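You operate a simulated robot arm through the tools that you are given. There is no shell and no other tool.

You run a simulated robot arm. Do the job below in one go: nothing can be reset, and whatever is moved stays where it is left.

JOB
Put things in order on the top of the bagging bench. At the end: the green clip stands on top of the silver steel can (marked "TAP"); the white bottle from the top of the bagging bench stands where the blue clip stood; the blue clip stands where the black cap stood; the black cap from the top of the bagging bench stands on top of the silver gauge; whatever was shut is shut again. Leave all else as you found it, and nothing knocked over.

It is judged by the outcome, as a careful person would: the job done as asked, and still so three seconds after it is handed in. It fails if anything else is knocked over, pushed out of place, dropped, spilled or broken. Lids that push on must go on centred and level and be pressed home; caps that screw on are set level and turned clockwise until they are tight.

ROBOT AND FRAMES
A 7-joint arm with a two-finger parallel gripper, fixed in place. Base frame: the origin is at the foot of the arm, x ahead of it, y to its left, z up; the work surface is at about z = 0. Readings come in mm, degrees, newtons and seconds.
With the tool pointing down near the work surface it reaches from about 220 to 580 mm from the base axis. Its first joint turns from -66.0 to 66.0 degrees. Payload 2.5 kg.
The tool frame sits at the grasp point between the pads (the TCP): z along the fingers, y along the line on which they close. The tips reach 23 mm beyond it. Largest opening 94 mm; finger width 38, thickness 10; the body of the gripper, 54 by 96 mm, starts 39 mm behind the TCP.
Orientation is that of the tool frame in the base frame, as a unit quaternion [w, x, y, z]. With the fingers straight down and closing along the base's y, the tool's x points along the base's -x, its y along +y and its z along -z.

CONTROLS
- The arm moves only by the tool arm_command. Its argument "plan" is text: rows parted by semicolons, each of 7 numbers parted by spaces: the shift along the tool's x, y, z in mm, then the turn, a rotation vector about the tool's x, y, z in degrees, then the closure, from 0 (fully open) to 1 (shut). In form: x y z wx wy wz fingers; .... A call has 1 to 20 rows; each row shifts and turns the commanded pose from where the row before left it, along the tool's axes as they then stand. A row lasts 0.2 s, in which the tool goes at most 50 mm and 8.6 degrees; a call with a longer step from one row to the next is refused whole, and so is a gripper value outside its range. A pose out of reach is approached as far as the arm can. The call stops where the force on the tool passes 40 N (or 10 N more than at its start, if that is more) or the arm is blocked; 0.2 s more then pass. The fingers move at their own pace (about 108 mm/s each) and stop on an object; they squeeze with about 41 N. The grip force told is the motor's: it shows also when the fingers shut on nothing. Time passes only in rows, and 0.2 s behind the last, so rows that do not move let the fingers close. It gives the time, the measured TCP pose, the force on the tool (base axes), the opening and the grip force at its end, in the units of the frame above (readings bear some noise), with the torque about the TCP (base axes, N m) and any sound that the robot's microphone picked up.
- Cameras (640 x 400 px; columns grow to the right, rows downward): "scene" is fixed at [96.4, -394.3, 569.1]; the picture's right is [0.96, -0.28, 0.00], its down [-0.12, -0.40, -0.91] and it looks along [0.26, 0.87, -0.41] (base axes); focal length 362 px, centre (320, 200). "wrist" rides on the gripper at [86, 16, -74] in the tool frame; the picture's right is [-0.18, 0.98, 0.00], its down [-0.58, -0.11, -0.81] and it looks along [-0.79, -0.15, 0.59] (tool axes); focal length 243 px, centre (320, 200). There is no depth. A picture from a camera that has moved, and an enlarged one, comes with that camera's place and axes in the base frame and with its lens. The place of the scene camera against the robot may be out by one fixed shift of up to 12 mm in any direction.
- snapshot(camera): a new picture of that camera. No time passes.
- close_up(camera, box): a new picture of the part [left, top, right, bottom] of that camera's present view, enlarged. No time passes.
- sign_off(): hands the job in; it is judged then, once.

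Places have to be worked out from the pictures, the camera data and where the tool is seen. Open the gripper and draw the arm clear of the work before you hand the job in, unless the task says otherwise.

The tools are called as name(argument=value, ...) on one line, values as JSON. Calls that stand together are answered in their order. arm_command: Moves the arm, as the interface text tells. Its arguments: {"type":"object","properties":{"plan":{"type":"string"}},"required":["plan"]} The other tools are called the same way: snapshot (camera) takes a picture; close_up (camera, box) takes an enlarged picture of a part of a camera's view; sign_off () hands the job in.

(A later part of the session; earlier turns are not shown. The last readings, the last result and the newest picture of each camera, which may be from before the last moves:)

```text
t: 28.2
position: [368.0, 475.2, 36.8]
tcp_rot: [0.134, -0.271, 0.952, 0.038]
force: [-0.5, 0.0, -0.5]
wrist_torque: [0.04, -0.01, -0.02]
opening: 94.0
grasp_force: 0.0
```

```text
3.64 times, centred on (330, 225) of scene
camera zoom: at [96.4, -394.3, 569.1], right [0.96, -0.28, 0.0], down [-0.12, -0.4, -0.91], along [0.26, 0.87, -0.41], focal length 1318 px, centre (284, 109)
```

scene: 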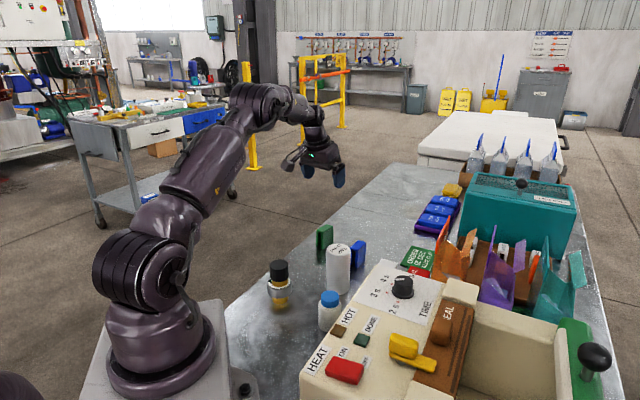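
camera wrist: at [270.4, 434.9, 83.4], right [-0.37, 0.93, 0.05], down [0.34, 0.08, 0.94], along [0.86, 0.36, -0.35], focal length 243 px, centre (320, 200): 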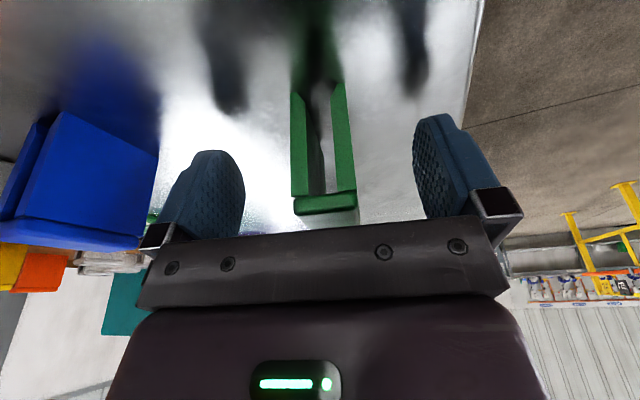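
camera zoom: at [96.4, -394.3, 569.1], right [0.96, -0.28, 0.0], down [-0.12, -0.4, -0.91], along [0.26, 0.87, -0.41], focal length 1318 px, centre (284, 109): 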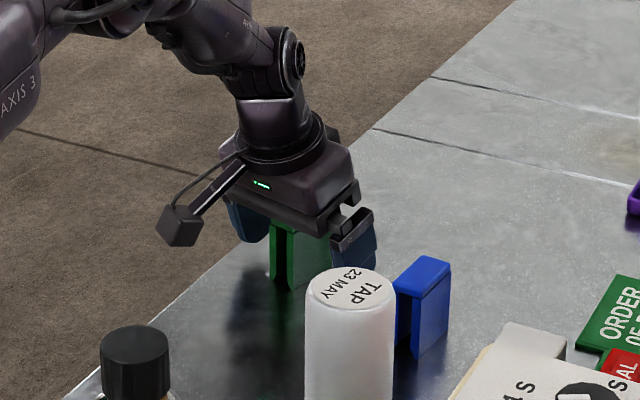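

The clip is centred between the open fingers. I close and check the grip.

arm_command(plan="0 0 0 0 0 0 0.4; 0 0 0 0 0 0 0.7; 0 0 0 0 0 0 0.9; 0 0 0 0 0 0 0.9; 0 0 0 0 0 0 0.9")

snapshot(camera="wrist")

```text
t: 29.4
position: [368.1, 475.6, 38.2]
tcp_rot: [0.134, -0.271, 0.952, 0.039]
force: [-0.3, -0.6, 1.0]
wrist_torque: [-0.01, 0.03, 0.02]
opening: 24.2
grasp_force: 40.3
```

```text
taken
camera wrist: at [270.5, 434.9, 83.6], right [-0.37, 0.93, 0.05], down [0.34, 0.08, 0.94], along [0.86, 0.36, -0.35], focal length 243 px, centre (320, 200)
```

wrist: 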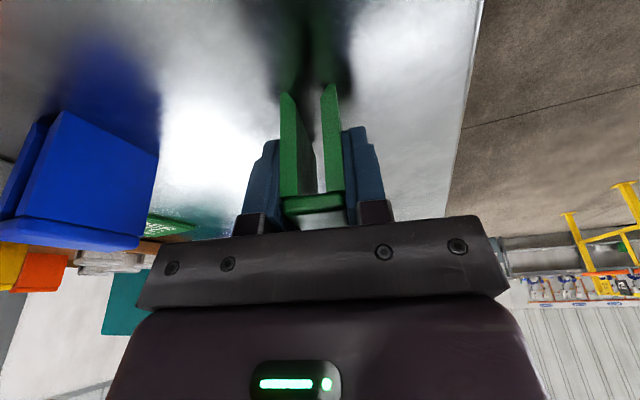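

Grip is solid at 24.2 mm. I lift vertically 150 mm and carry the clip level to above the steel can.

arm_command(plan="-2.76 0 -9.6 0 0 0 0.9; -10.34 0 -36.05 0 0 0 0.9; -10.34 0 -36.05 0 0 0 0.9; -10.34 0 -36.05 0 0 0 0.9; -8.3 0 -28.9 0 0 0 0.9; 25.4 -29.7 -7.28 0 0 0 0.9; 25.4 -29.7 -7.28 0 0 0 0.9; 25.4 -29.7 -7.28 0 0 0 0.9; 25.4 -29.7 -7.28 0 0 0 0.9; 25.4 -29.7 -7.28 0 0 0 0.9; 0 0 0 0 0 0 0.9; 0 0 0 0 0 0 0.9")

snapshot(camera="wrist")

snapshot(camera="scene")

close_up(camera="scene", box=[300, 180, 390, 260])

```text
t: 32.0
position: [328.2, 280.3, 188.2]
tcp_rot: [0.134, -0.271, 0.952, 0.039]
force: [-0.4, 0.0, -0.2]
wrist_torque: [0.0, 0.01, -0.03]
opening: 24.2
grasp_force: 41.0
```

```text
taken
camera wrist: at [231.6, 238.5, 235.3], right [-0.37, 0.93, 0.05], down [0.34, 0.08, 0.94], along [0.86, 0.36, -0.35], focal length 243 px, centre (320, 200)
```

wrist: 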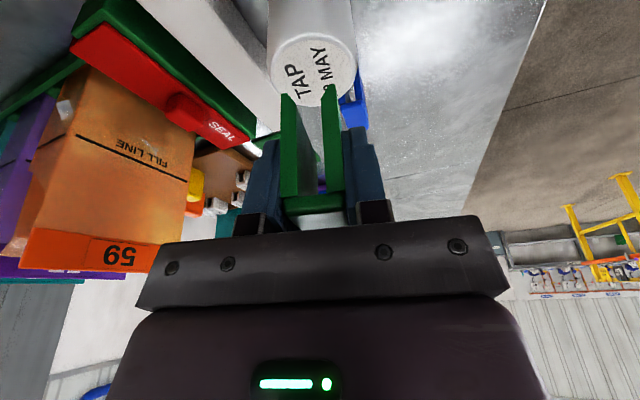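

```text
taken
```

scene: 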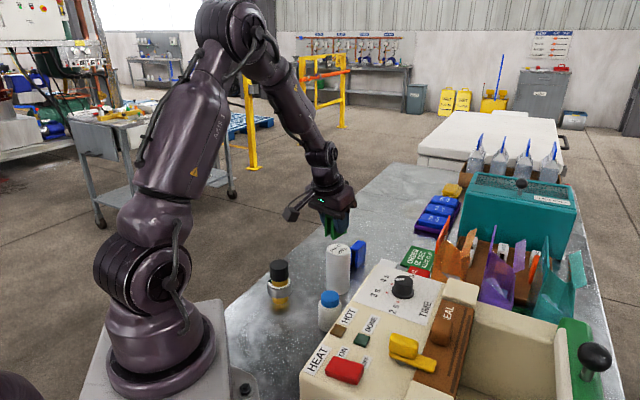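

```text
5.00 times, centred on (345, 220) of scene
camera zoom: at [96.4, -394.3, 569.1], right [0.96, -0.28, 0.0], down [-0.12, -0.4, -0.91], along [0.26, 0.87, -0.41], focal length 1812 px, centre (195, 100)
```

zoom: 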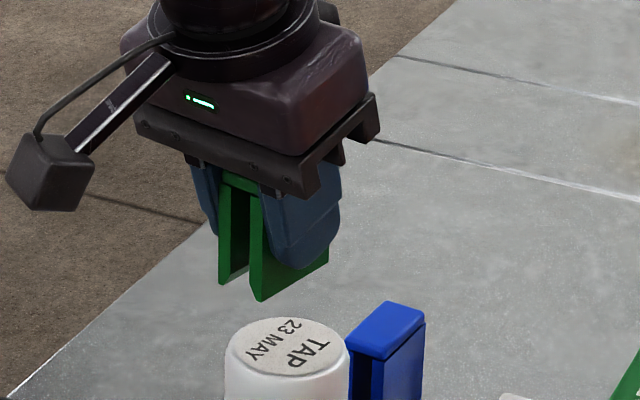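

The clip hangs over the can. I enlarge the wrist view to measure the can top against the clip feet.

close_up(camera="wrist", box=[240, 0, 400, 130])

close_up(camera="scene", box=[310, 200, 380, 255])

```text
3.08 times, centred on (320, 65) of wrist
camera zoom: at [231.6, 238.5, 235.3], right [-0.37, 0.93, 0.05], down [0.34, 0.08, 0.94], along [0.86, 0.36, -0.35], focal length 746 px, centre (320, 615)
```

zoom: 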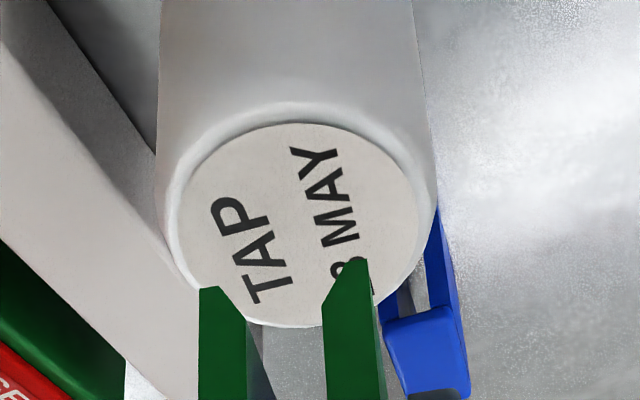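

```text
7.27 times, centred on (345, 228) of scene
camera zoom: at [96.4, -394.3, 569.1], right [0.96, -0.28, 0.0], down [-0.12, -0.4, -0.91], along [0.26, 0.87, -0.41], focal length 2635 px, centre (138, 0)
```

zoom: 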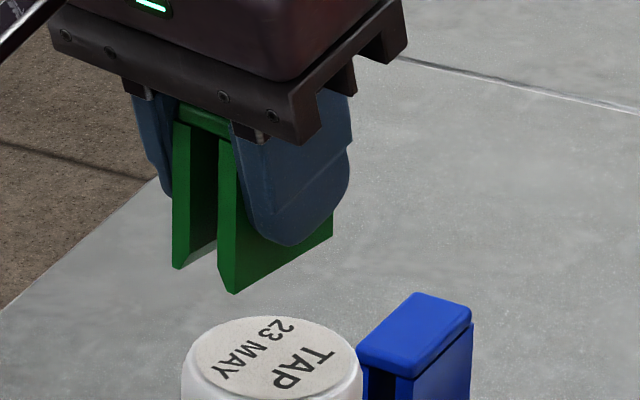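

Clip feet centre is ~3 mm outward of the tool axis, can centre ~4 mm and ~1 mm to the side. I shift and lower to a few mm above the can top.

arm_command(plan="-1.15 -1.2 0.33 0 0 0 0.9; 4.27 0 14.9 0 0 0 0.9; 4.13 0 14.4 0 0 0 0.9; 0 0 0 0 0 0 0.9; 0 0 0 0 0 0 0.9")

close_up(camera="wrist", box=[240, 0, 400, 130])

close_up(camera="scene", box=[315, 220, 365, 260])

```text
t: 33.2
position: [332.9, 280.5, 159.4]
tcp_rot: [0.135, -0.271, 0.952, 0.038]
force: [0.1, 0.4, 0.7]
wrist_torque: [-0.02, -0.03, -0.03]
opening: 23.9
grasp_force: 40.8
```

```text
3.08 times, centred on (320, 65) of wrist
camera zoom: at [235.9, 240.4, 205.9], right [-0.37, 0.93, 0.05], down [0.34, 0.08, 0.94], along [0.86, 0.36, -0.35], focal length 746 px, centre (320, 615)
```

zoom: 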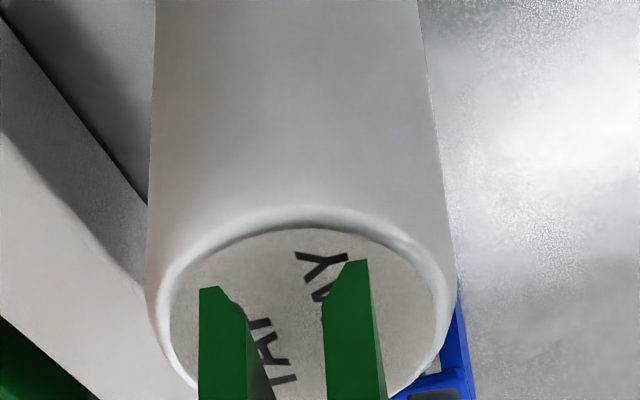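

```text
10.00 times, centred on (340, 240) of scene
camera zoom: at [96.4, -394.3, 569.1], right [0.96, -0.28, 0.0], down [-0.12, -0.4, -0.91], along [0.26, 0.87, -0.41], focal length 3624 px, centre (120, -200)
```

zoom: 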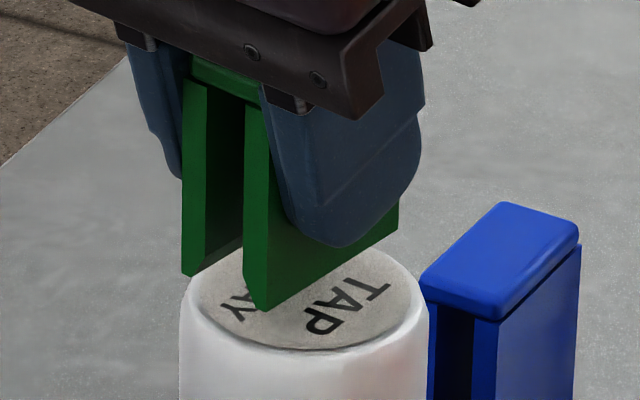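

Comparing both views, the can top is about z≈107.5 and the clip should move about (+3.4, −0.4) mm. I shift and lower 7 mm more.

arm_command(plan="-2.6 -2.1 0.74 0 0 0 0.9; 1.93 0 6.73 0 0 0 0.9; 0 0 0 0 0 0 0.9; 0 0 0 0 0 0 0.9")

close_up(camera="wrist", box=[240, 0, 400, 130])

close_up(camera="scene", box=[315, 220, 365, 260])

```text
t: 34.2
position: [336.3, 280.7, 152.0]
tcp_rot: [0.134, -0.271, 0.952, 0.038]
force: [-0.3, -0.1, -1.2]
wrist_torque: [0.01, -0.02, 0.03]
opening: 24.0
grasp_force: 40.9
```

```text
3.08 times, centred on (320, 65) of wrist
camera zoom: at [238.9, 240.1, 198.6], right [-0.37, 0.93, 0.05], down [0.34, 0.08, 0.94], along [0.86, 0.36, -0.35], focal length 746 px, centre (320, 615)
```

zoom: 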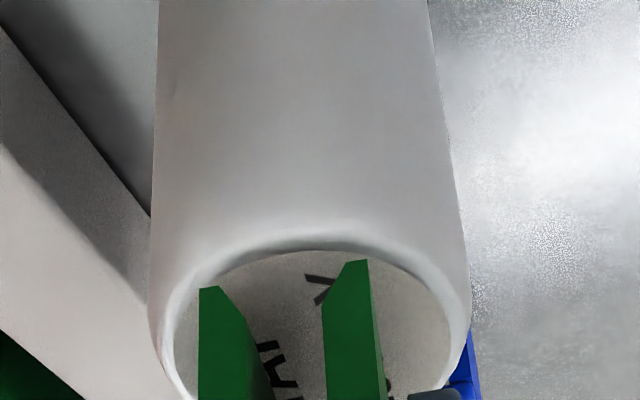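

```text
10.00 times, centred on (340, 240) of scene
camera zoom: at [96.4, -394.3, 569.1], right [0.96, -0.28, 0.0], down [-0.12, -0.4, -0.91], along [0.26, 0.87, -0.41], focal length 3624 px, centre (120, -200)
```

zoom: 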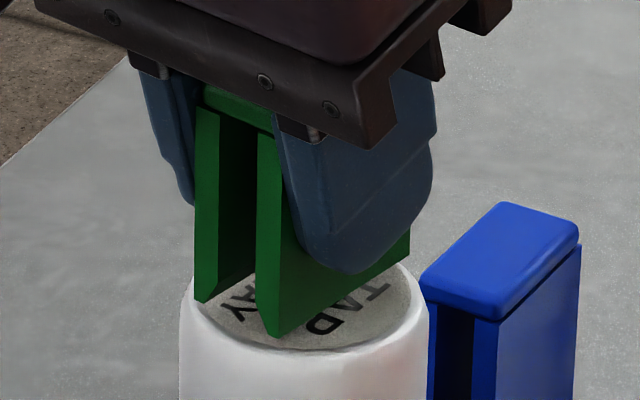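

Scene and wrist both show the clip about centred (within ~1.5 mm) with ~5 mm left to go. I nudge 0.8 mm outward and lower 4 mm.

arm_command(plan="-0.77 0 0.22 0 0 0 0.9; 1.1 0 3.85 0 0 0 0.9; 0 0 0 0 0 0 0.9; 0 0 0 0 0 0 0.9")

close_up(camera="scene", box=[315, 220, 365, 260])

```text
t: 35.2
position: [338.3, 281.2, 148.8]
tcp_rot: [0.134, -0.271, 0.952, 0.037]
force: [0.4, 0.2, 0.3]
wrist_torque: [-0.04, -0.01, 0.04]
opening: 23.9
grasp_force: 40.9
```

```text
10.00 times, centred on (340, 240) of scene
camera zoom: at [96.4, -394.3, 569.1], right [0.96, -0.28, 0.0], down [-0.12, -0.4, -0.91], along [0.26, 0.87, -0.41], focal length 3624 px, centre (120, -200)
```

zoom: 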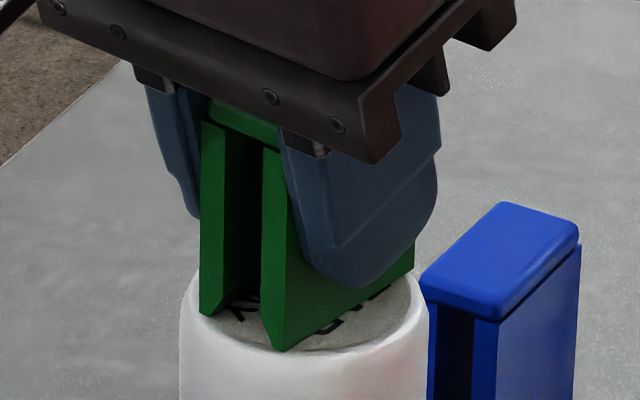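

Nearly touching and centred. I lower in half-millimetre steps.

arm_command(plan="0.14 0 0.48 0 0 0 0.9; 0 0 0 0 0 0 0.9; 0 0 0 0 0 0 0.9")

```text
t: 36.0
position: [338.7, 282.3, 147.5]
tcp_rot: [0.134, -0.271, 0.952, 0.038]
force: [-0.5, 0.5, -0.6]
wrist_torque: [0.0, 0.03, -0.01]
opening: 24.0
grasp_force: 40.4
```

No contact yet; another half millimetre twice.

arm_command(plan="0.14 0 0.48 0 0 0 0.9; 0 0 0 0 0 0 0.9; 0 0 0 0 0 0 0.9")

```text
t: 36.8
position: [338.0, 282.5, 147.7]
tcp_rot: [0.134, -0.272, 0.952, 0.039]
force: [-1.3, -0.4, 0.6]
wrist_torque: [0.01, 0.0, 0.02]
opening: 23.9
grasp_force: 41.5
```

arm_command(plan="0.14 0 0.48 0 0 0 0.9; 0 0 0 0 0 0 0.9; 0 0 0 0 0 0 0.9")

close_up(camera="scene", box=[315, 220, 365, 260])

```text
t: 37.6
position: [338.3, 281.0, 146.6]
tcp_rot: [0.134, -0.271, 0.952, 0.039]
force: [-0.8, 0.5, 5.6]
wrist_torque: [0.04, 0.09, 0.02]
opening: 23.9
grasp_force: 40.9
```

```text
10.00 times, centred on (340, 240) of scene
camera zoom: at [96.4, -394.3, 569.1], right [0.96, -0.28, 0.0], down [-0.12, -0.4, -0.91], along [0.26, 0.87, -0.41], focal length 3624 px, centre (120, -200)
```

zoom: 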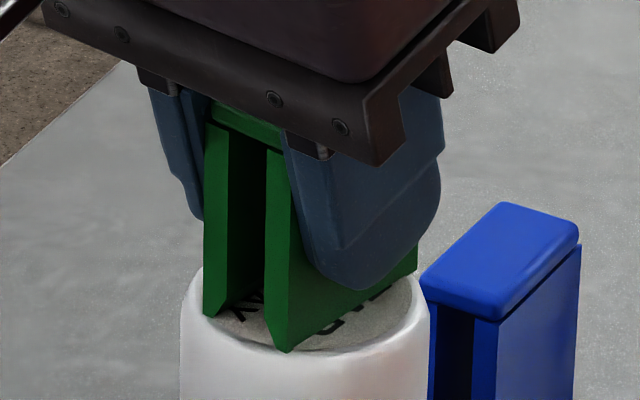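

First light touch (5.6 N); the clip is ~1.5 mm too far out. I lift 1.5 mm, shift inward 1.4 mm, and lower again.

arm_command(plan="-0.41 0 -1.44 0 0 0 0.9; 1.35 -0.3 -0.39 0 0 0 0.9; 0.28 0 0.96 0 0 0 0.9; 0.08 0 0.29 0 0 0 0.9; 0 0 0 0 0 0 0.9; 0 0 0 0 0 0 0.9")

close_up(camera="scene", box=[315, 220, 365, 260])

close_up(camera="wrist", box=[240, 0, 400, 130])

```text
t: 39.0
position: [336.8, 279.0, 146.0]
tcp_rot: [0.135, -0.271, 0.952, 0.038]
force: [0.6, -1.0, 10.1]
wrist_torque: [-0.08, 0.08, -0.01]
opening: 24.0
grasp_force: 41.4
```

```text
10.00 times, centred on (340, 240) of scene
camera zoom: at [96.4, -394.3, 569.1], right [0.96, -0.28, 0.0], down [-0.12, -0.4, -0.91], along [0.26, 0.87, -0.41], focal length 3624 px, centre (120, -200)
```

zoom: 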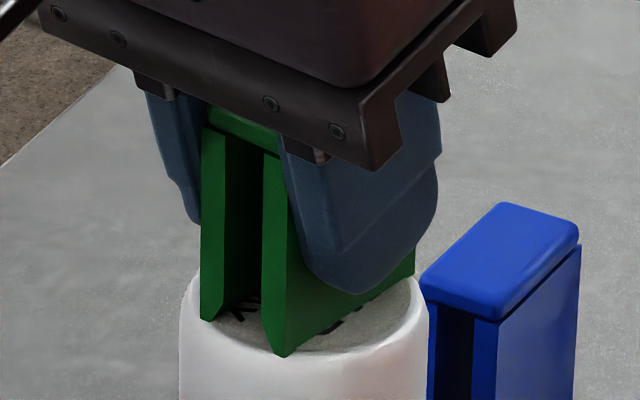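

```text
3.08 times, centred on (320, 65) of wrist
camera zoom: at [240.1, 239.7, 193.3], right [-0.37, 0.93, 0.05], down [0.34, 0.08, 0.94], along [0.87, 0.36, -0.35], focal length 746 px, centre (320, 615)
```

zoom: 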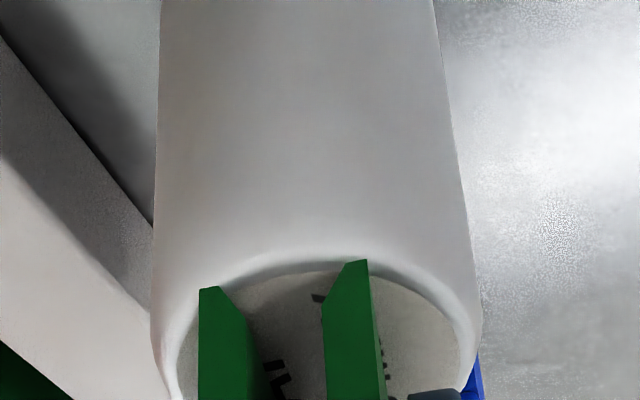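

The clip is centred on the can top with 10 N contact. I unload slightly and open slowly.

arm_command(plan="-0.05 0 -0.17 0 0 0 0.9; 0 0 0 0 0 0 0.9; 0 0 0 0 0 0 0.7; 0 0 0 0 0 0 0.6; 0 0 0 0 0 0 0.4; 0 0 0 0 0 0 0.2; 0 0 0 0 0 0 0; 0 0 0 0 0 0 0")

close_up(camera="scene", box=[305, 210, 375, 270])

snapshot(camera="wrist")

```text
t: 40.8
position: [336.7, 280.7, 145.2]
tcp_rot: [0.134, -0.271, 0.952, 0.037]
force: [0.4, -0.4, -0.4]
wrist_torque: [0.02, -0.01, 0.0]
opening: 94.0
grasp_force: 0.0
```

```text
6.67 times, centred on (340, 240) of scene
camera zoom: at [96.4, -394.3, 569.1], right [0.96, -0.28, 0.0], down [-0.12, -0.4, -0.91], along [0.26, 0.87, -0.41], focal length 2416 px, centre (187, -67)
```

zoom: 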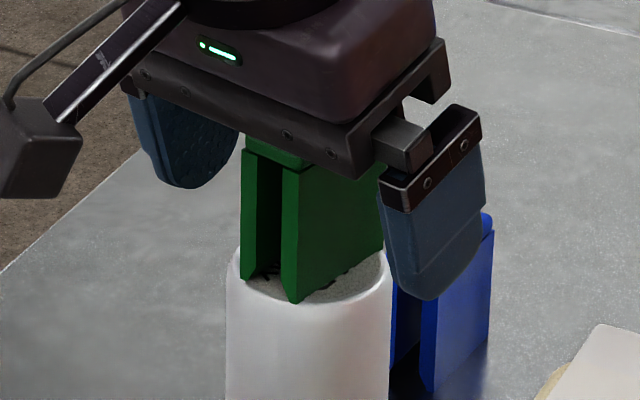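

```text
taken
camera wrist: at [240.2, 240.0, 193.5], right [-0.37, 0.93, 0.05], down [0.34, 0.08, 0.94], along [0.86, 0.36, -0.35], focal length 243 px, centre (320, 200)
```

wrist: 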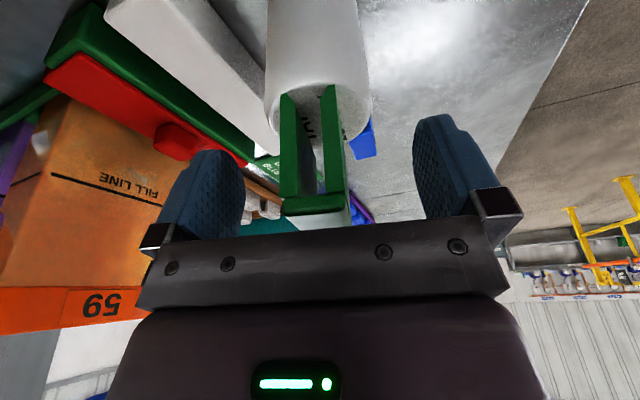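

The green clip stands centred on the can. I retreat straight up, level the tool and turn to yaw −49° so the camera side stays clear of the can when taking the blue clip.

arm_command(plan="-5.5 0 -19.2 0 0 0 0; -12.4 0 -43.26 0 0 0 0; -13.1 0 -45.7 0 0 0 0; 0 0 0 0 8 0 0; 0 0 0 0 8 0 0; 0 0 0 0 0 8.1 0; 0 0 0 0 0 8.1 0; 0 0 0 0 0 8.1 0; 0 0 0 0 0 8.1 0; 0 0 0 0 0 8.1 0; 0 0 0 0 0 8.1 0; 0 0 0 0 0 8.1 0; 0 0 0 0 0 8.1 0; 0 0 0 0 0 8.1 0; 0 0 0 0 0 8.1 0; 0 0 0 0 0 0 0")

snapshot(camera="scene")

snapshot(camera="wrist")

close_up(camera="scene", box=[310, 200, 380, 260])

```text
t: 44.2
position: [338.0, 281.9, 258.6]
tcp_rot: [0.0, 0.417, 0.909, 0.0]
force: [-0.3, 0.2, -0.2]
wrist_torque: [0.05, -0.01, -0.01]
opening: 93.9
grasp_force: 0.1
```

```text
taken
```

scene: 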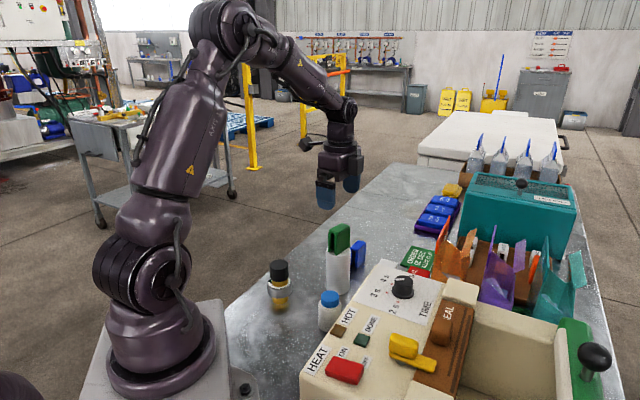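

```text
taken
camera wrist: at [292.5, 357.3, 332.3], right [0.87, 0.5, 0.0], down [0.3, -0.51, 0.81], along [0.4, -0.7, -0.59], focal length 243 px, centre (320, 200)
```

wrist: 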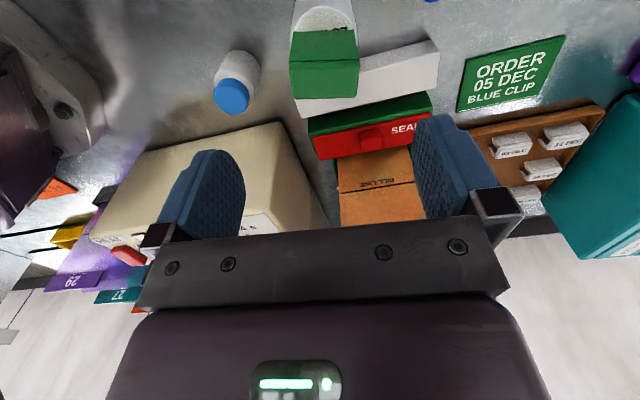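

```text
6.67 times, centred on (345, 230) of scene
camera zoom: at [96.4, -394.3, 569.1], right [0.96, -0.28, 0.0], down [-0.12, -0.4, -0.91], along [0.26, 0.87, -0.41], focal length 2416 px, centre (153, 0)
```

zoom: 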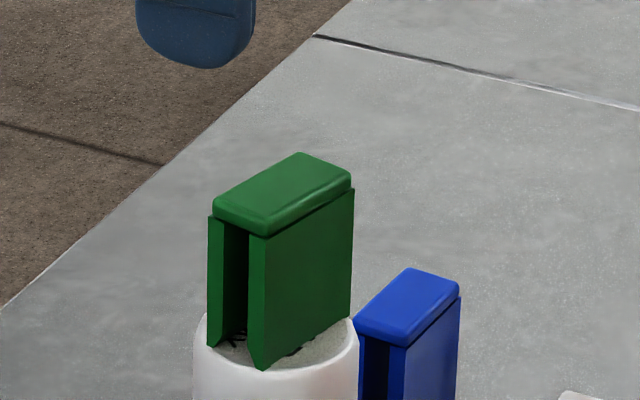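

Turn complete and the clip is upright. I move above the blue clip and lower to z≈158 to measure.

arm_command(plan="3.5 40.3 0 0 0 0 0; 3.5 40.3 0 0 0 0 0; 3.5 40.3 0 0 0 0 0; 0 0 50 0 0 0 0; 0 0 50 0 0 0 0; 0 0 0 0 0 0 0; 0 0 0 0 0 0 0")

snapshot(camera="wrist")

close_up(camera="wrist", box=[240, 0, 400, 130])

close_up(camera="scene", box=[290, 130, 430, 300])

```text
t: 45.8
position: [419.3, 365.9, 160.8]
tcp_rot: [-0.001, 0.417, 0.909, 0.0]
force: [0.3, 0.0, 0.5]
wrist_torque: [-0.03, 0.02, 0.01]
opening: 94.1
grasp_force: 0.1
```

```text
taken
camera wrist: at [374.9, 441.4, 234.1], right [0.86, 0.5, 0.0], down [0.3, -0.51, 0.81], along [0.41, -0.7, -0.59], focal length 243 px, centre (320, 200)
```

wrist: 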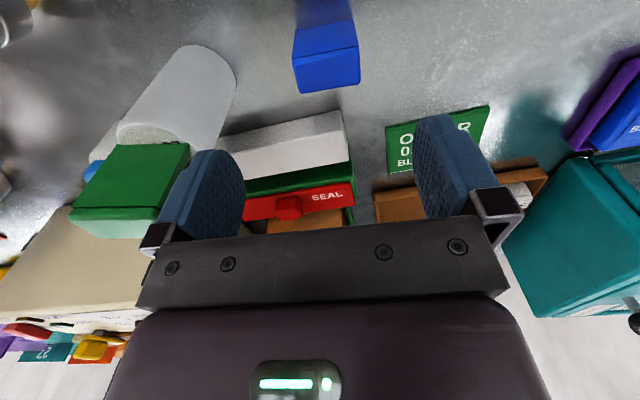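

```text
3.08 times, centred on (320, 65) of wrist
camera zoom: at [374.9, 441.4, 234.1], right [0.86, 0.5, 0.0], down [0.3, -0.51, 0.81], along [0.41, -0.7, -0.59], focal length 746 px, centre (320, 615)
```

zoom: 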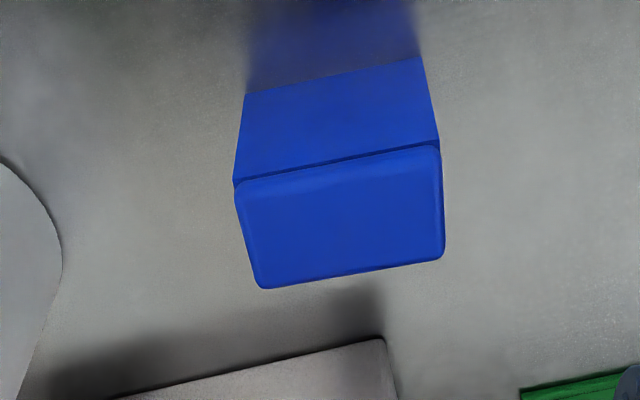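

```text
2.35 times, centred on (360, 215) of scene
camera zoom: at [96.4, -394.3, 569.1], right [0.96, -0.28, 0.0], down [-0.12, -0.4, -0.91], along [0.26, 0.87, -0.41], focal length 853 px, centre (226, 165)
```

zoom: 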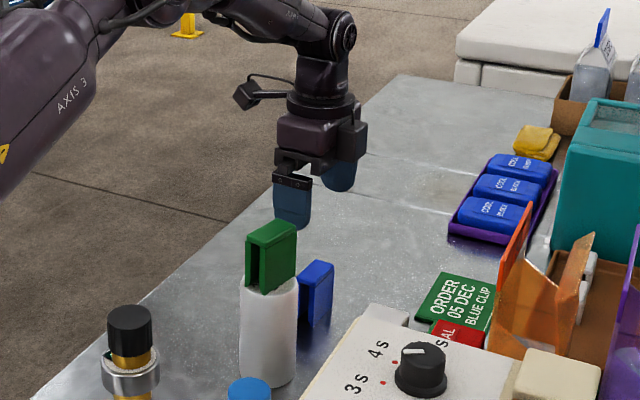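

The blue clip's centre is 2 mm ahead and 6 mm to the side of the tool axis, with the yaw within ~1°. I correct, descend to z≈36 and close on its ends.

arm_command(plan="-2 5.9 0 0 0 0 0; 0 0 41 0 0 0 0; 0 0 41 0 0 0 0; 0 0 40 0 0 0 0; 0 0 0 0 0 0 0; 0 0 0 0 0 0 0")

snapshot(camera="wrist")

close_up(camera="scene", box=[310, 180, 400, 280])

```text
t: 47.2
position: [426.9, 367.4, 40.6]
tcp_rot: [0.0, 0.417, 0.909, 0.0]
force: [0.0, 0.0, -0.3]
wrist_torque: [-0.02, -0.01, 0.02]
opening: 94.1
grasp_force: 0.1
```

```text
taken
camera wrist: at [382.4, 444.9, 113.6], right [0.86, 0.5, 0.0], down [0.3, -0.51, 0.81], along [0.41, -0.7, -0.59], focal length 243 px, centre (320, 200)
```

wrist: 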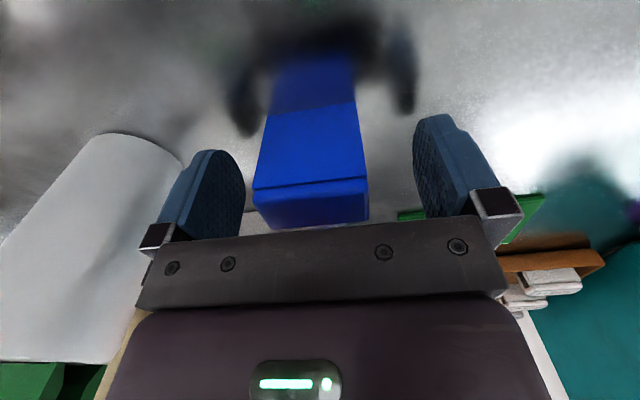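

```text
4.00 times, centred on (355, 230) of scene
camera zoom: at [96.4, -394.3, 569.1], right [0.96, -0.28, 0.0], down [-0.12, -0.4, -0.91], along [0.26, 0.87, -0.41], focal length 1450 px, centre (180, 80)
```

zoom: 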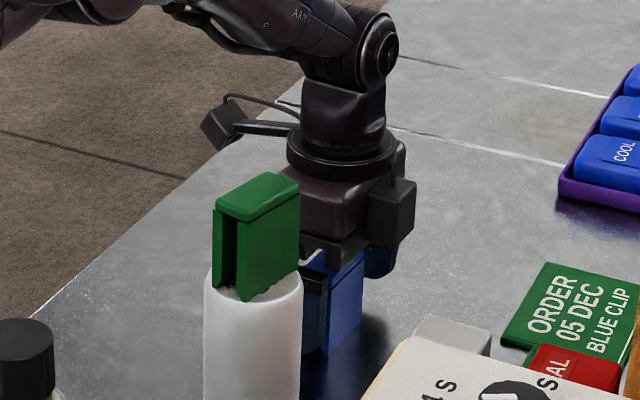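

The clip sits 1.2 mm off in y and the tool reads z≈40; I nudge, lower 3 mm more and close.

arm_command(plan="1 -1.2 3 0 0 0 0; 0 0 0 0 0 0 0; 0 0 0 0 0 0 0.2; 0 0 0 0 0 0 0.35; 0 0 0 0 0 0 0.5; 0 0 0 0 0 0 0.65; 0 0 0 0 0 0 0.65; 0 0 0 0 0 0 0.65")

snapshot(camera="wrist")

```text
t: 49.0
position: [425.5, 369.2, 37.1]
tcp_rot: [0.0, 0.416, 0.909, 0.001]
force: [0.1, -0.7, -0.3]
wrist_torque: [0.0, -0.02, 0.01]
opening: 47.5
grasp_force: 41.5
```

```text
taken
camera wrist: at [381.2, 444.9, 110.0], right [0.86, 0.5, 0.0], down [0.3, -0.51, 0.81], along [0.41, -0.7, -0.59], focal length 243 px, centre (320, 200)
```

wrist: 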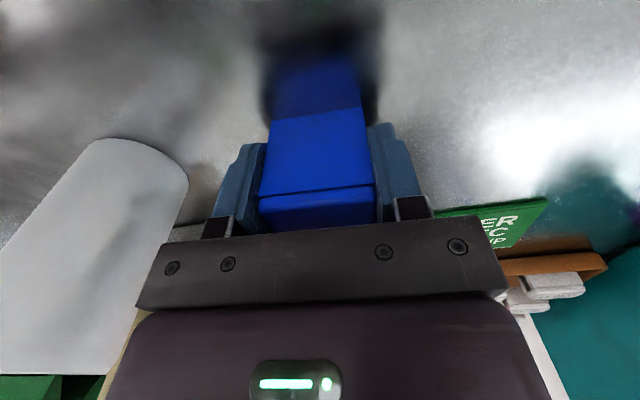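

Gripped at 47.5 mm. I lift high over everything, carry the blue clip to the cap's old place at (267.7,379), and come down partway.

arm_command(plan="0 0 -10 0 0 0 0.65; 0 0 -40 0 0 0 0.65; 0 0 -45 0 0 0 0.65; 0 0 -45 0 0 0 0.65; 0 0 -45 0 0 0 0.65; 27.4 -28.3 0 0 0 0 0.65; 27.4 -28.3 0 0 0 0 0.65; 27.4 -28.3 0 0 0 0 0.65; 27.4 -28.3 0 0 0 0 0.65; 0 0 0 0 0 0 0.65; 0 0 45 0 0 0 0.65; 0 0 45 0 0 0 0.65; 0 0 40 0 0 0 0.65; 0 0 0 0 0 0 0.65; 0 0 0 0 0 0 0.65")

snapshot(camera="scene")

snapshot(camera="wrist")

close_up(camera="scene", box=[250, 190, 380, 310])

```text
t: 52.2
position: [270.9, 377.3, 86.8]
tcp_rot: [0.0, 0.416, 0.91, 0.0]
force: [-0.6, -0.1, -0.6]
wrist_torque: [-0.03, -0.01, 0.0]
opening: 47.3
grasp_force: 40.9
```

```text
taken
```

scene: 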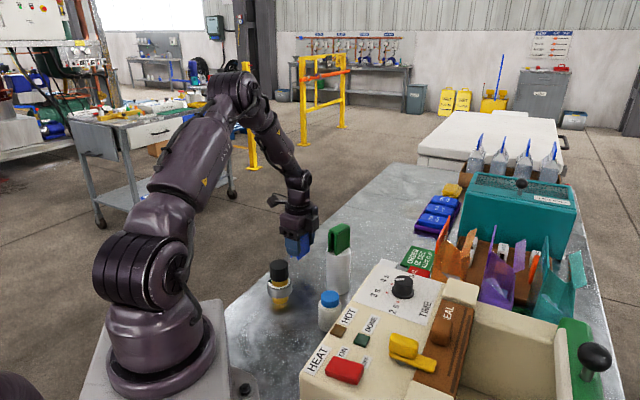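

```text
taken
camera wrist: at [225.8, 454.0, 159.4], right [0.86, 0.5, 0.0], down [0.3, -0.51, 0.81], along [0.41, -0.7, -0.59], focal length 243 px, centre (320, 200)
```

wrist: 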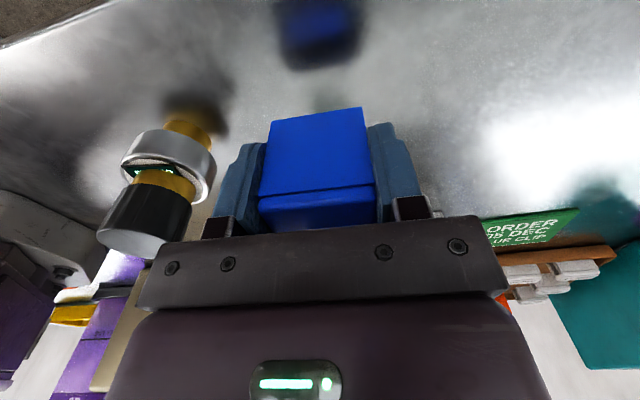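

```text
3.33 times, centred on (315, 250) of scene
camera zoom: at [96.4, -394.3, 569.1], right [0.96, -0.28, 0.0], down [-0.12, -0.4, -0.91], along [0.26, 0.87, -0.41], focal length 1208 px, centre (337, 33)
```

zoom: 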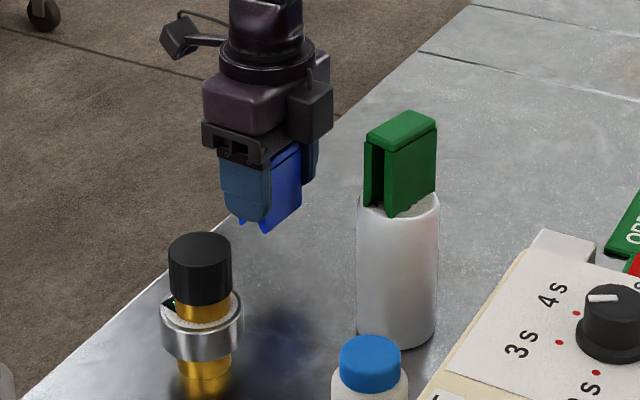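

Path clear. I make a small correction and lower to about 5 mm above the bench.

arm_command(plan="0.5 -0.6 25 0 0 0 0.65; 0 0 18 0 0 0 0.65; 0 0 0 0 0 0 0.65; 0 0 0 0 0 0 0.65")

close_up(camera="scene", box=[260, 220, 380, 310])

snapshot(camera="wrist")

```text
t: 53.2
position: [269.3, 377.7, 44.1]
tcp_rot: [0.0, 0.417, 0.909, 0.0]
force: [-0.1, 0.8, -0.3]
wrist_torque: [0.02, 0.01, -0.01]
opening: 47.5
grasp_force: 41.3
```

```text
4.44 times, centred on (320, 265) of scene
camera zoom: at [96.4, -394.3, 569.1], right [0.96, -0.28, 0.0], down [-0.12, -0.4, -0.91], along [0.26, 0.87, -0.41], focal length 1611 px, centre (320, -89)
```

zoom: 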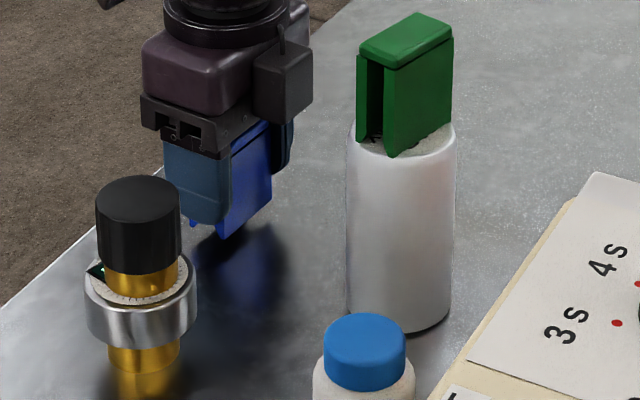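

```text
taken
camera wrist: at [224.3, 454.2, 118.2], right [0.86, 0.5, 0.0], down [0.3, -0.51, 0.81], along [0.41, -0.7, -0.59], focal length 243 px, centre (320, 200)
```

wrist: 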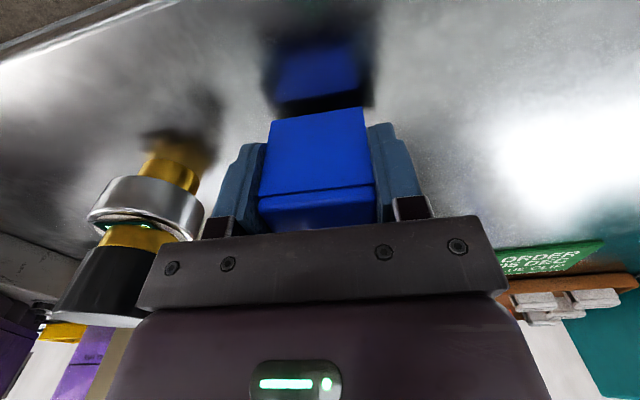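

The clip's foot projects right onto the cap's former footprint. I lower the last millimetres gently.

arm_command(plan="0 0 4 0 0 0 0.65; 0 0 1.5 0 0 0 0.65; 0 0 0 0 0 0 0.65; 0 0 0 0 0 0 0.65")

```text
t: 54.2
position: [269.6, 378.3, 40.4]
tcp_rot: [0.001, 0.416, 0.909, -0.001]
force: [0.3, -0.9, -0.5]
wrist_torque: [0.0, -0.01, -0.02]
opening: 47.6
grasp_force: 41.2
```

No contact yet; continue in 0.7 mm steps.

arm_command(plan="0 0 0.7 0 0 0 0.65; 0 0 0.7 0 0 0 0.65; 0 0 0 0 0 0 0.65; 0 0 0 0 0 0 0.65")

close_up(camera="scene", box=[285, 245, 325, 285])

```text
t: 55.2
position: [267.9, 377.9, 39.8]
tcp_rot: [-0.001, 0.417, 0.909, 0.0]
force: [0.0, 0.0, -0.5]
wrist_torque: [-0.01, 0.0, -0.01]
opening: 47.1
grasp_force: 41.2
```

```text
10.00 times, centred on (305, 265) of scene
camera zoom: at [96.4, -394.3, 569.1], right [0.96, -0.28, 0.0], down [-0.12, -0.4, -0.91], along [0.26, 0.87, -0.41], focal length 3624 px, centre (470, -450)
```

zoom: 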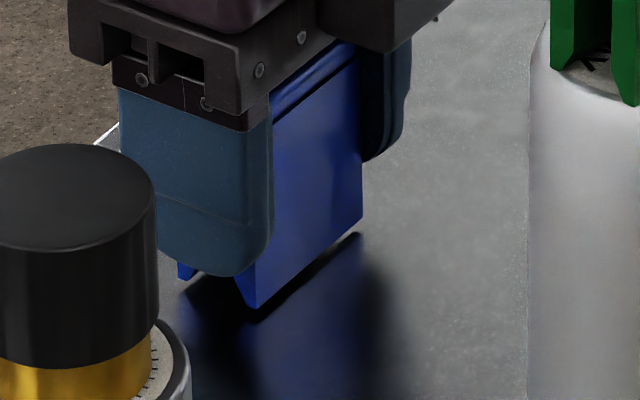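

A small gap remains in the picture; I keep lowering.

arm_command(plan="0 0 0.6 0 0 0 0.65; 0 0 0.6 0 0 0 0.65; 0 0 0 0 0 0 0.65; 0 0 0 0 0 0 0.65")

```text
t: 56.2
position: [269.7, 379.3, 39.4]
tcp_rot: [0.0, 0.416, 0.91, 0.001]
force: [0.6, 0.2, -0.9]
wrist_torque: [0.0, 0.03, 0.02]
opening: 47.0
grasp_force: 40.6
```

arm_command(plan="0 0 0.6 0 0 0 0.65; 0 0 0 0 0 0 0.65; 0 0 0.6 0 0 0 0.65; 0 0 0 0 0 0 0.65; 0 0 0 0 0 0 0.65")

close_up(camera="scene", box=[285, 245, 325, 285])

```text
t: 57.4
position: [268.6, 379.3, 37.7]
tcp_rot: [0.0, 0.417, 0.909, 0.0]
force: [-0.1, -0.4, 0.1]
wrist_torque: [0.0, -0.01, 0.01]
opening: 47.5
grasp_force: 40.9
```

```text
10.00 times, centred on (305, 265) of scene
camera zoom: at [96.4, -394.3, 569.1], right [0.96, -0.28, 0.0], down [-0.12, -0.4, -0.91], along [0.26, 0.87, -0.41], focal length 3624 px, centre (470, -450)
```

zoom: 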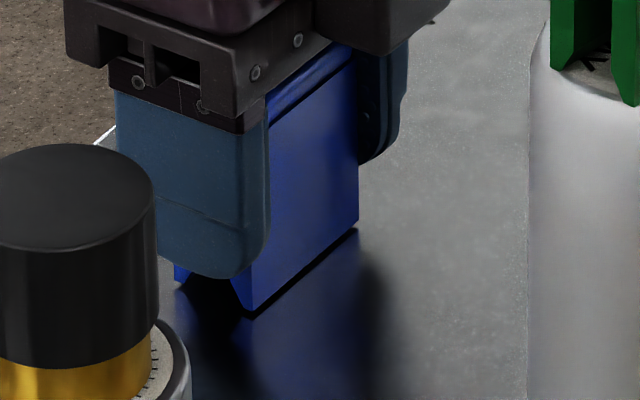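

Gap down to about 1 mm; continue.

arm_command(plan="0 0 0.6 0 0 0 0.65; 0 0 0 0 0 0 0.65; 0 0 0 0 0 0 0.65")

```text
t: 58.2
position: [269.3, 377.9, 36.4]
tcp_rot: [0.0, 0.416, 0.909, 0.001]
force: [-0.2, 0.6, -0.2]
wrist_torque: [0.0, -0.01, 0.02]
opening: 47.1
grasp_force: 40.5
```

arm_command(plan="0 0 0.6 0 0 0 0.65; 0 0 0 0 0 0 0.65; 0 0 0 0 0 0 0.65")

```text
t: 59.0
position: [267.9, 378.1, 36.3]
tcp_rot: [0.0, 0.416, 0.909, 0.001]
force: [-3.1, -5.9, 13.5]
wrist_torque: [-0.21, 0.13, 0.01]
opening: 47.3
grasp_force: 40.2
```

Contact at 13.5 N. I ease off a touch and open slowly.

arm_command(plan="0 0 -0.25 0 0 0 0.65; 0 0 0 0 0 0 0.65; 0 0 0 0 0 0 0.45; 0 0 0 0 0 0 0.3; 0 0 0 0 0 0 0.1; 0 0 0 0 0 0 0; 0 0 0 0 0 0 0")

snapshot(camera="wrist")

close_up(camera="scene", box=[260, 220, 380, 310])

```text
t: 60.6
position: [268.1, 378.5, 35.2]
tcp_rot: [0.0, 0.416, 0.909, 0.0]
force: [0.6, 0.1, 0.2]
wrist_torque: [-0.01, -0.06, 0.02]
opening: 94.0
grasp_force: 0.0
```

```text
taken
camera wrist: at [223.9, 455.0, 109.3], right [0.86, 0.5, 0.0], down [0.3, -0.51, 0.81], along [0.41, -0.7, -0.59], focal length 243 px, centre (320, 200)
```

wrist: 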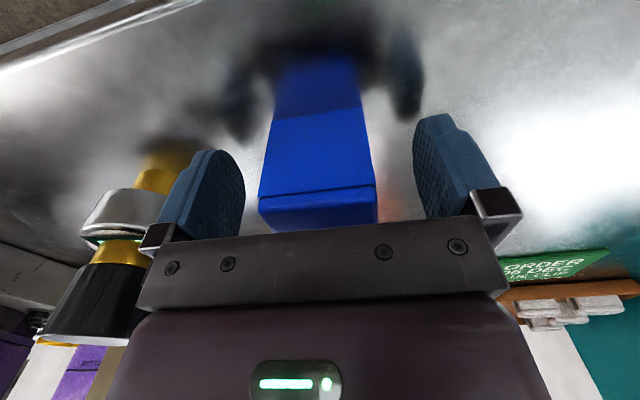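

```text
4.44 times, centred on (320, 265) of scene
camera zoom: at [96.4, -394.3, 569.1], right [0.96, -0.28, 0.0], down [-0.12, -0.4, -0.91], along [0.26, 0.87, -0.41], focal length 1611 px, centre (320, -89)
```

zoom: 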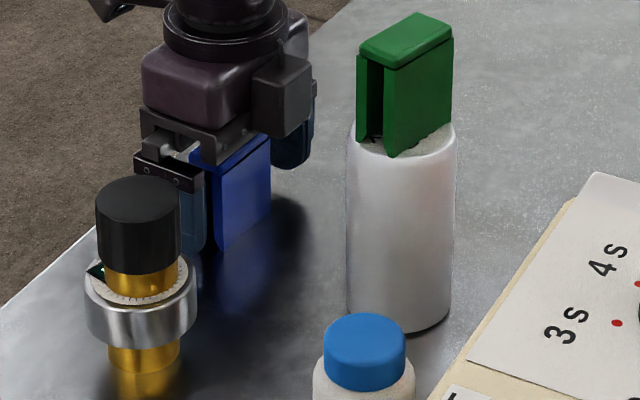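

The blue clip stands on the cap's old spot. I retreat straight up 190 mm, pass between the gauge stack and can at height, and hover over the white bottle near (281,170).

arm_command(plan="0 0 -40 0 0 0 0; 0 0 -50 0 0 0 0; 0 0 -50 0 0 0 0; 0 0 -50 0 0 0 0; -33.2 -25.1 0 0 0 0 0; -33.2 -25.1 0 0 0 0 0; -33.2 -25.1 0 0 0 0 0; -33.2 -25.1 0 0 0 0 0; -33.2 -25.1 0 0 0 0 0; 0 0 38 0 0 0 0; 0 0 37 0 0 0 0; 0 0 0 0 0 0 0; 0 0 0 0 0 0 0")

snapshot(camera="wrist")

close_up(camera="wrist", box=[260, 0, 380, 100])

snapshot(camera="scene")

close_up(camera="scene", box=[260, 220, 380, 310])

```text
t: 63.4
position: [282.6, 168.0, 150.3]
tcp_rot: [0.0, 0.417, 0.909, 0.0]
force: [0.9, -0.7, -0.3]
wrist_torque: [0.01, -0.01, 0.01]
opening: 93.9
grasp_force: 0.0
```

```text
taken
camera wrist: at [237.8, 244.1, 223.3], right [0.86, 0.5, 0.0], down [0.3, -0.51, 0.81], along [0.41, -0.7, -0.59], focal length 243 px, centre (320, 200)
```

wrist: 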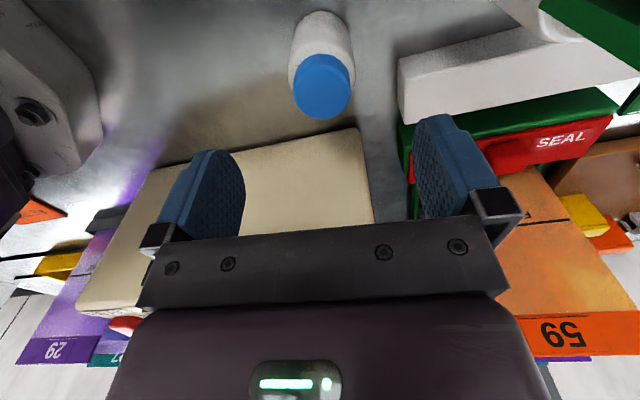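

```text
4.00 times, centred on (320, 50) of wrist
camera zoom: at [237.8, 244.1, 223.3], right [0.86, 0.5, 0.0], down [0.3, -0.51, 0.81], along [0.41, -0.7, -0.59], focal length 970 px, centre (320, 800)
```

zoom: 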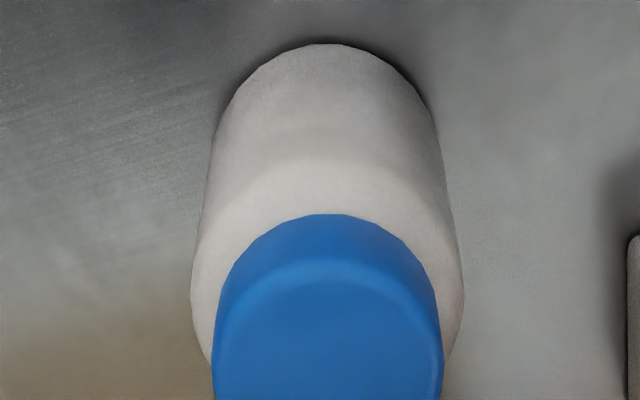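

```text
taken
```

scene: 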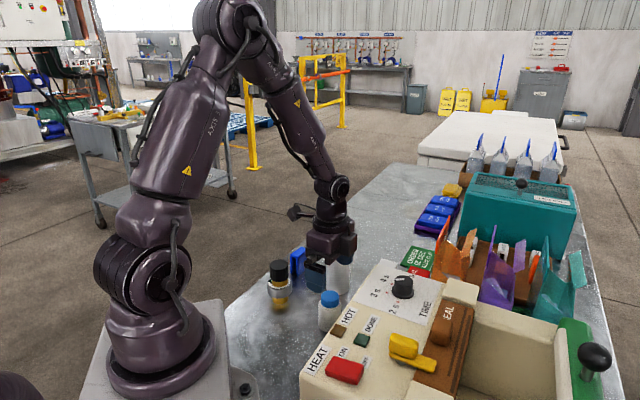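

```text
4.44 times, centred on (320, 265) of scene
camera zoom: at [96.4, -394.3, 569.1], right [0.96, -0.28, 0.0], down [-0.12, -0.4, -0.91], along [0.26, 0.87, -0.41], focal length 1611 px, centre (320, -89)
```

zoom: 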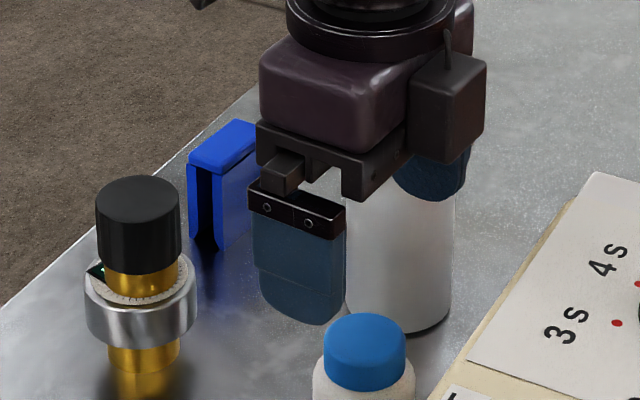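

The bottle is 2.5 mm off along the closing line, about 72 mm tall. I correct, descend to z≈42 and close gently on its body.

arm_command(plan="-0.4 2.5 0 0 0 0 0; 0 0 40 0 0 0 0; 0 0 38 0 0 0 0; 0 0 28 0 0 0 0; 0 0 0 0 0 0 0; 0 0 0 0 0 0 0")

snapshot(camera="wrist")

close_up(camera="scene", box=[280, 230, 400, 340])

```text
t: 64.8
position: [284.9, 170.7, 42.3]
tcp_rot: [0.0, 0.416, 0.909, 0.001]
force: [-0.2, 0.6, 0.1]
wrist_torque: [0.0, -0.01, -0.03]
opening: 93.8
grasp_force: 0.1
```

```text
taken
camera wrist: at [240.2, 247.8, 116.4], right [0.86, 0.5, 0.0], down [0.3, -0.51, 0.81], along [0.41, -0.7, -0.59], focal length 243 px, centre (320, 200)
```

wrist: 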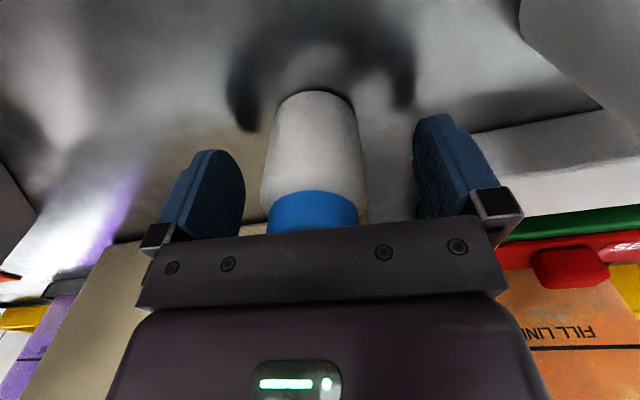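

```text
3.64 times, centred on (340, 285) of scene
camera zoom: at [96.4, -394.3, 569.1], right [0.96, -0.28, 0.0], down [-0.12, -0.4, -0.91], along [0.26, 0.87, -0.41], focal length 1318 px, centre (247, -109)
```

zoom: 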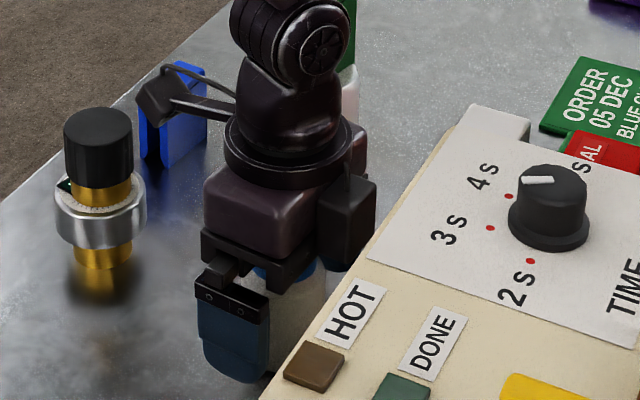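

I check the bottle's centring between the fingers more exactly.

close_up(camera="wrist", box=[240, 70, 400, 240])

```text
2.35 times, centred on (320, 155) of wrist
camera zoom: at [240.2, 247.8, 116.4], right [0.86, 0.5, 0.0], down [0.3, -0.51, 0.81], along [0.41, -0.7, -0.59], focal length 571 px, centre (320, 306)
```

zoom: 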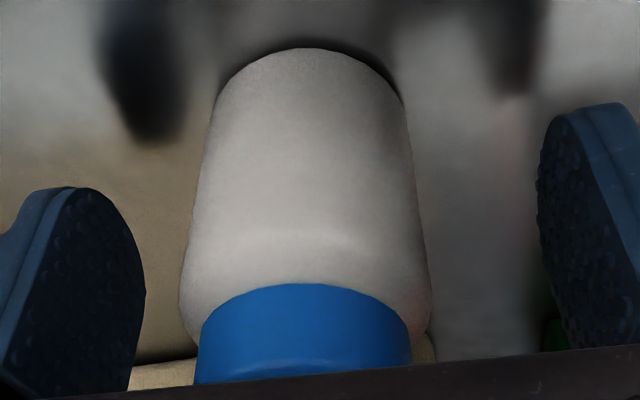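

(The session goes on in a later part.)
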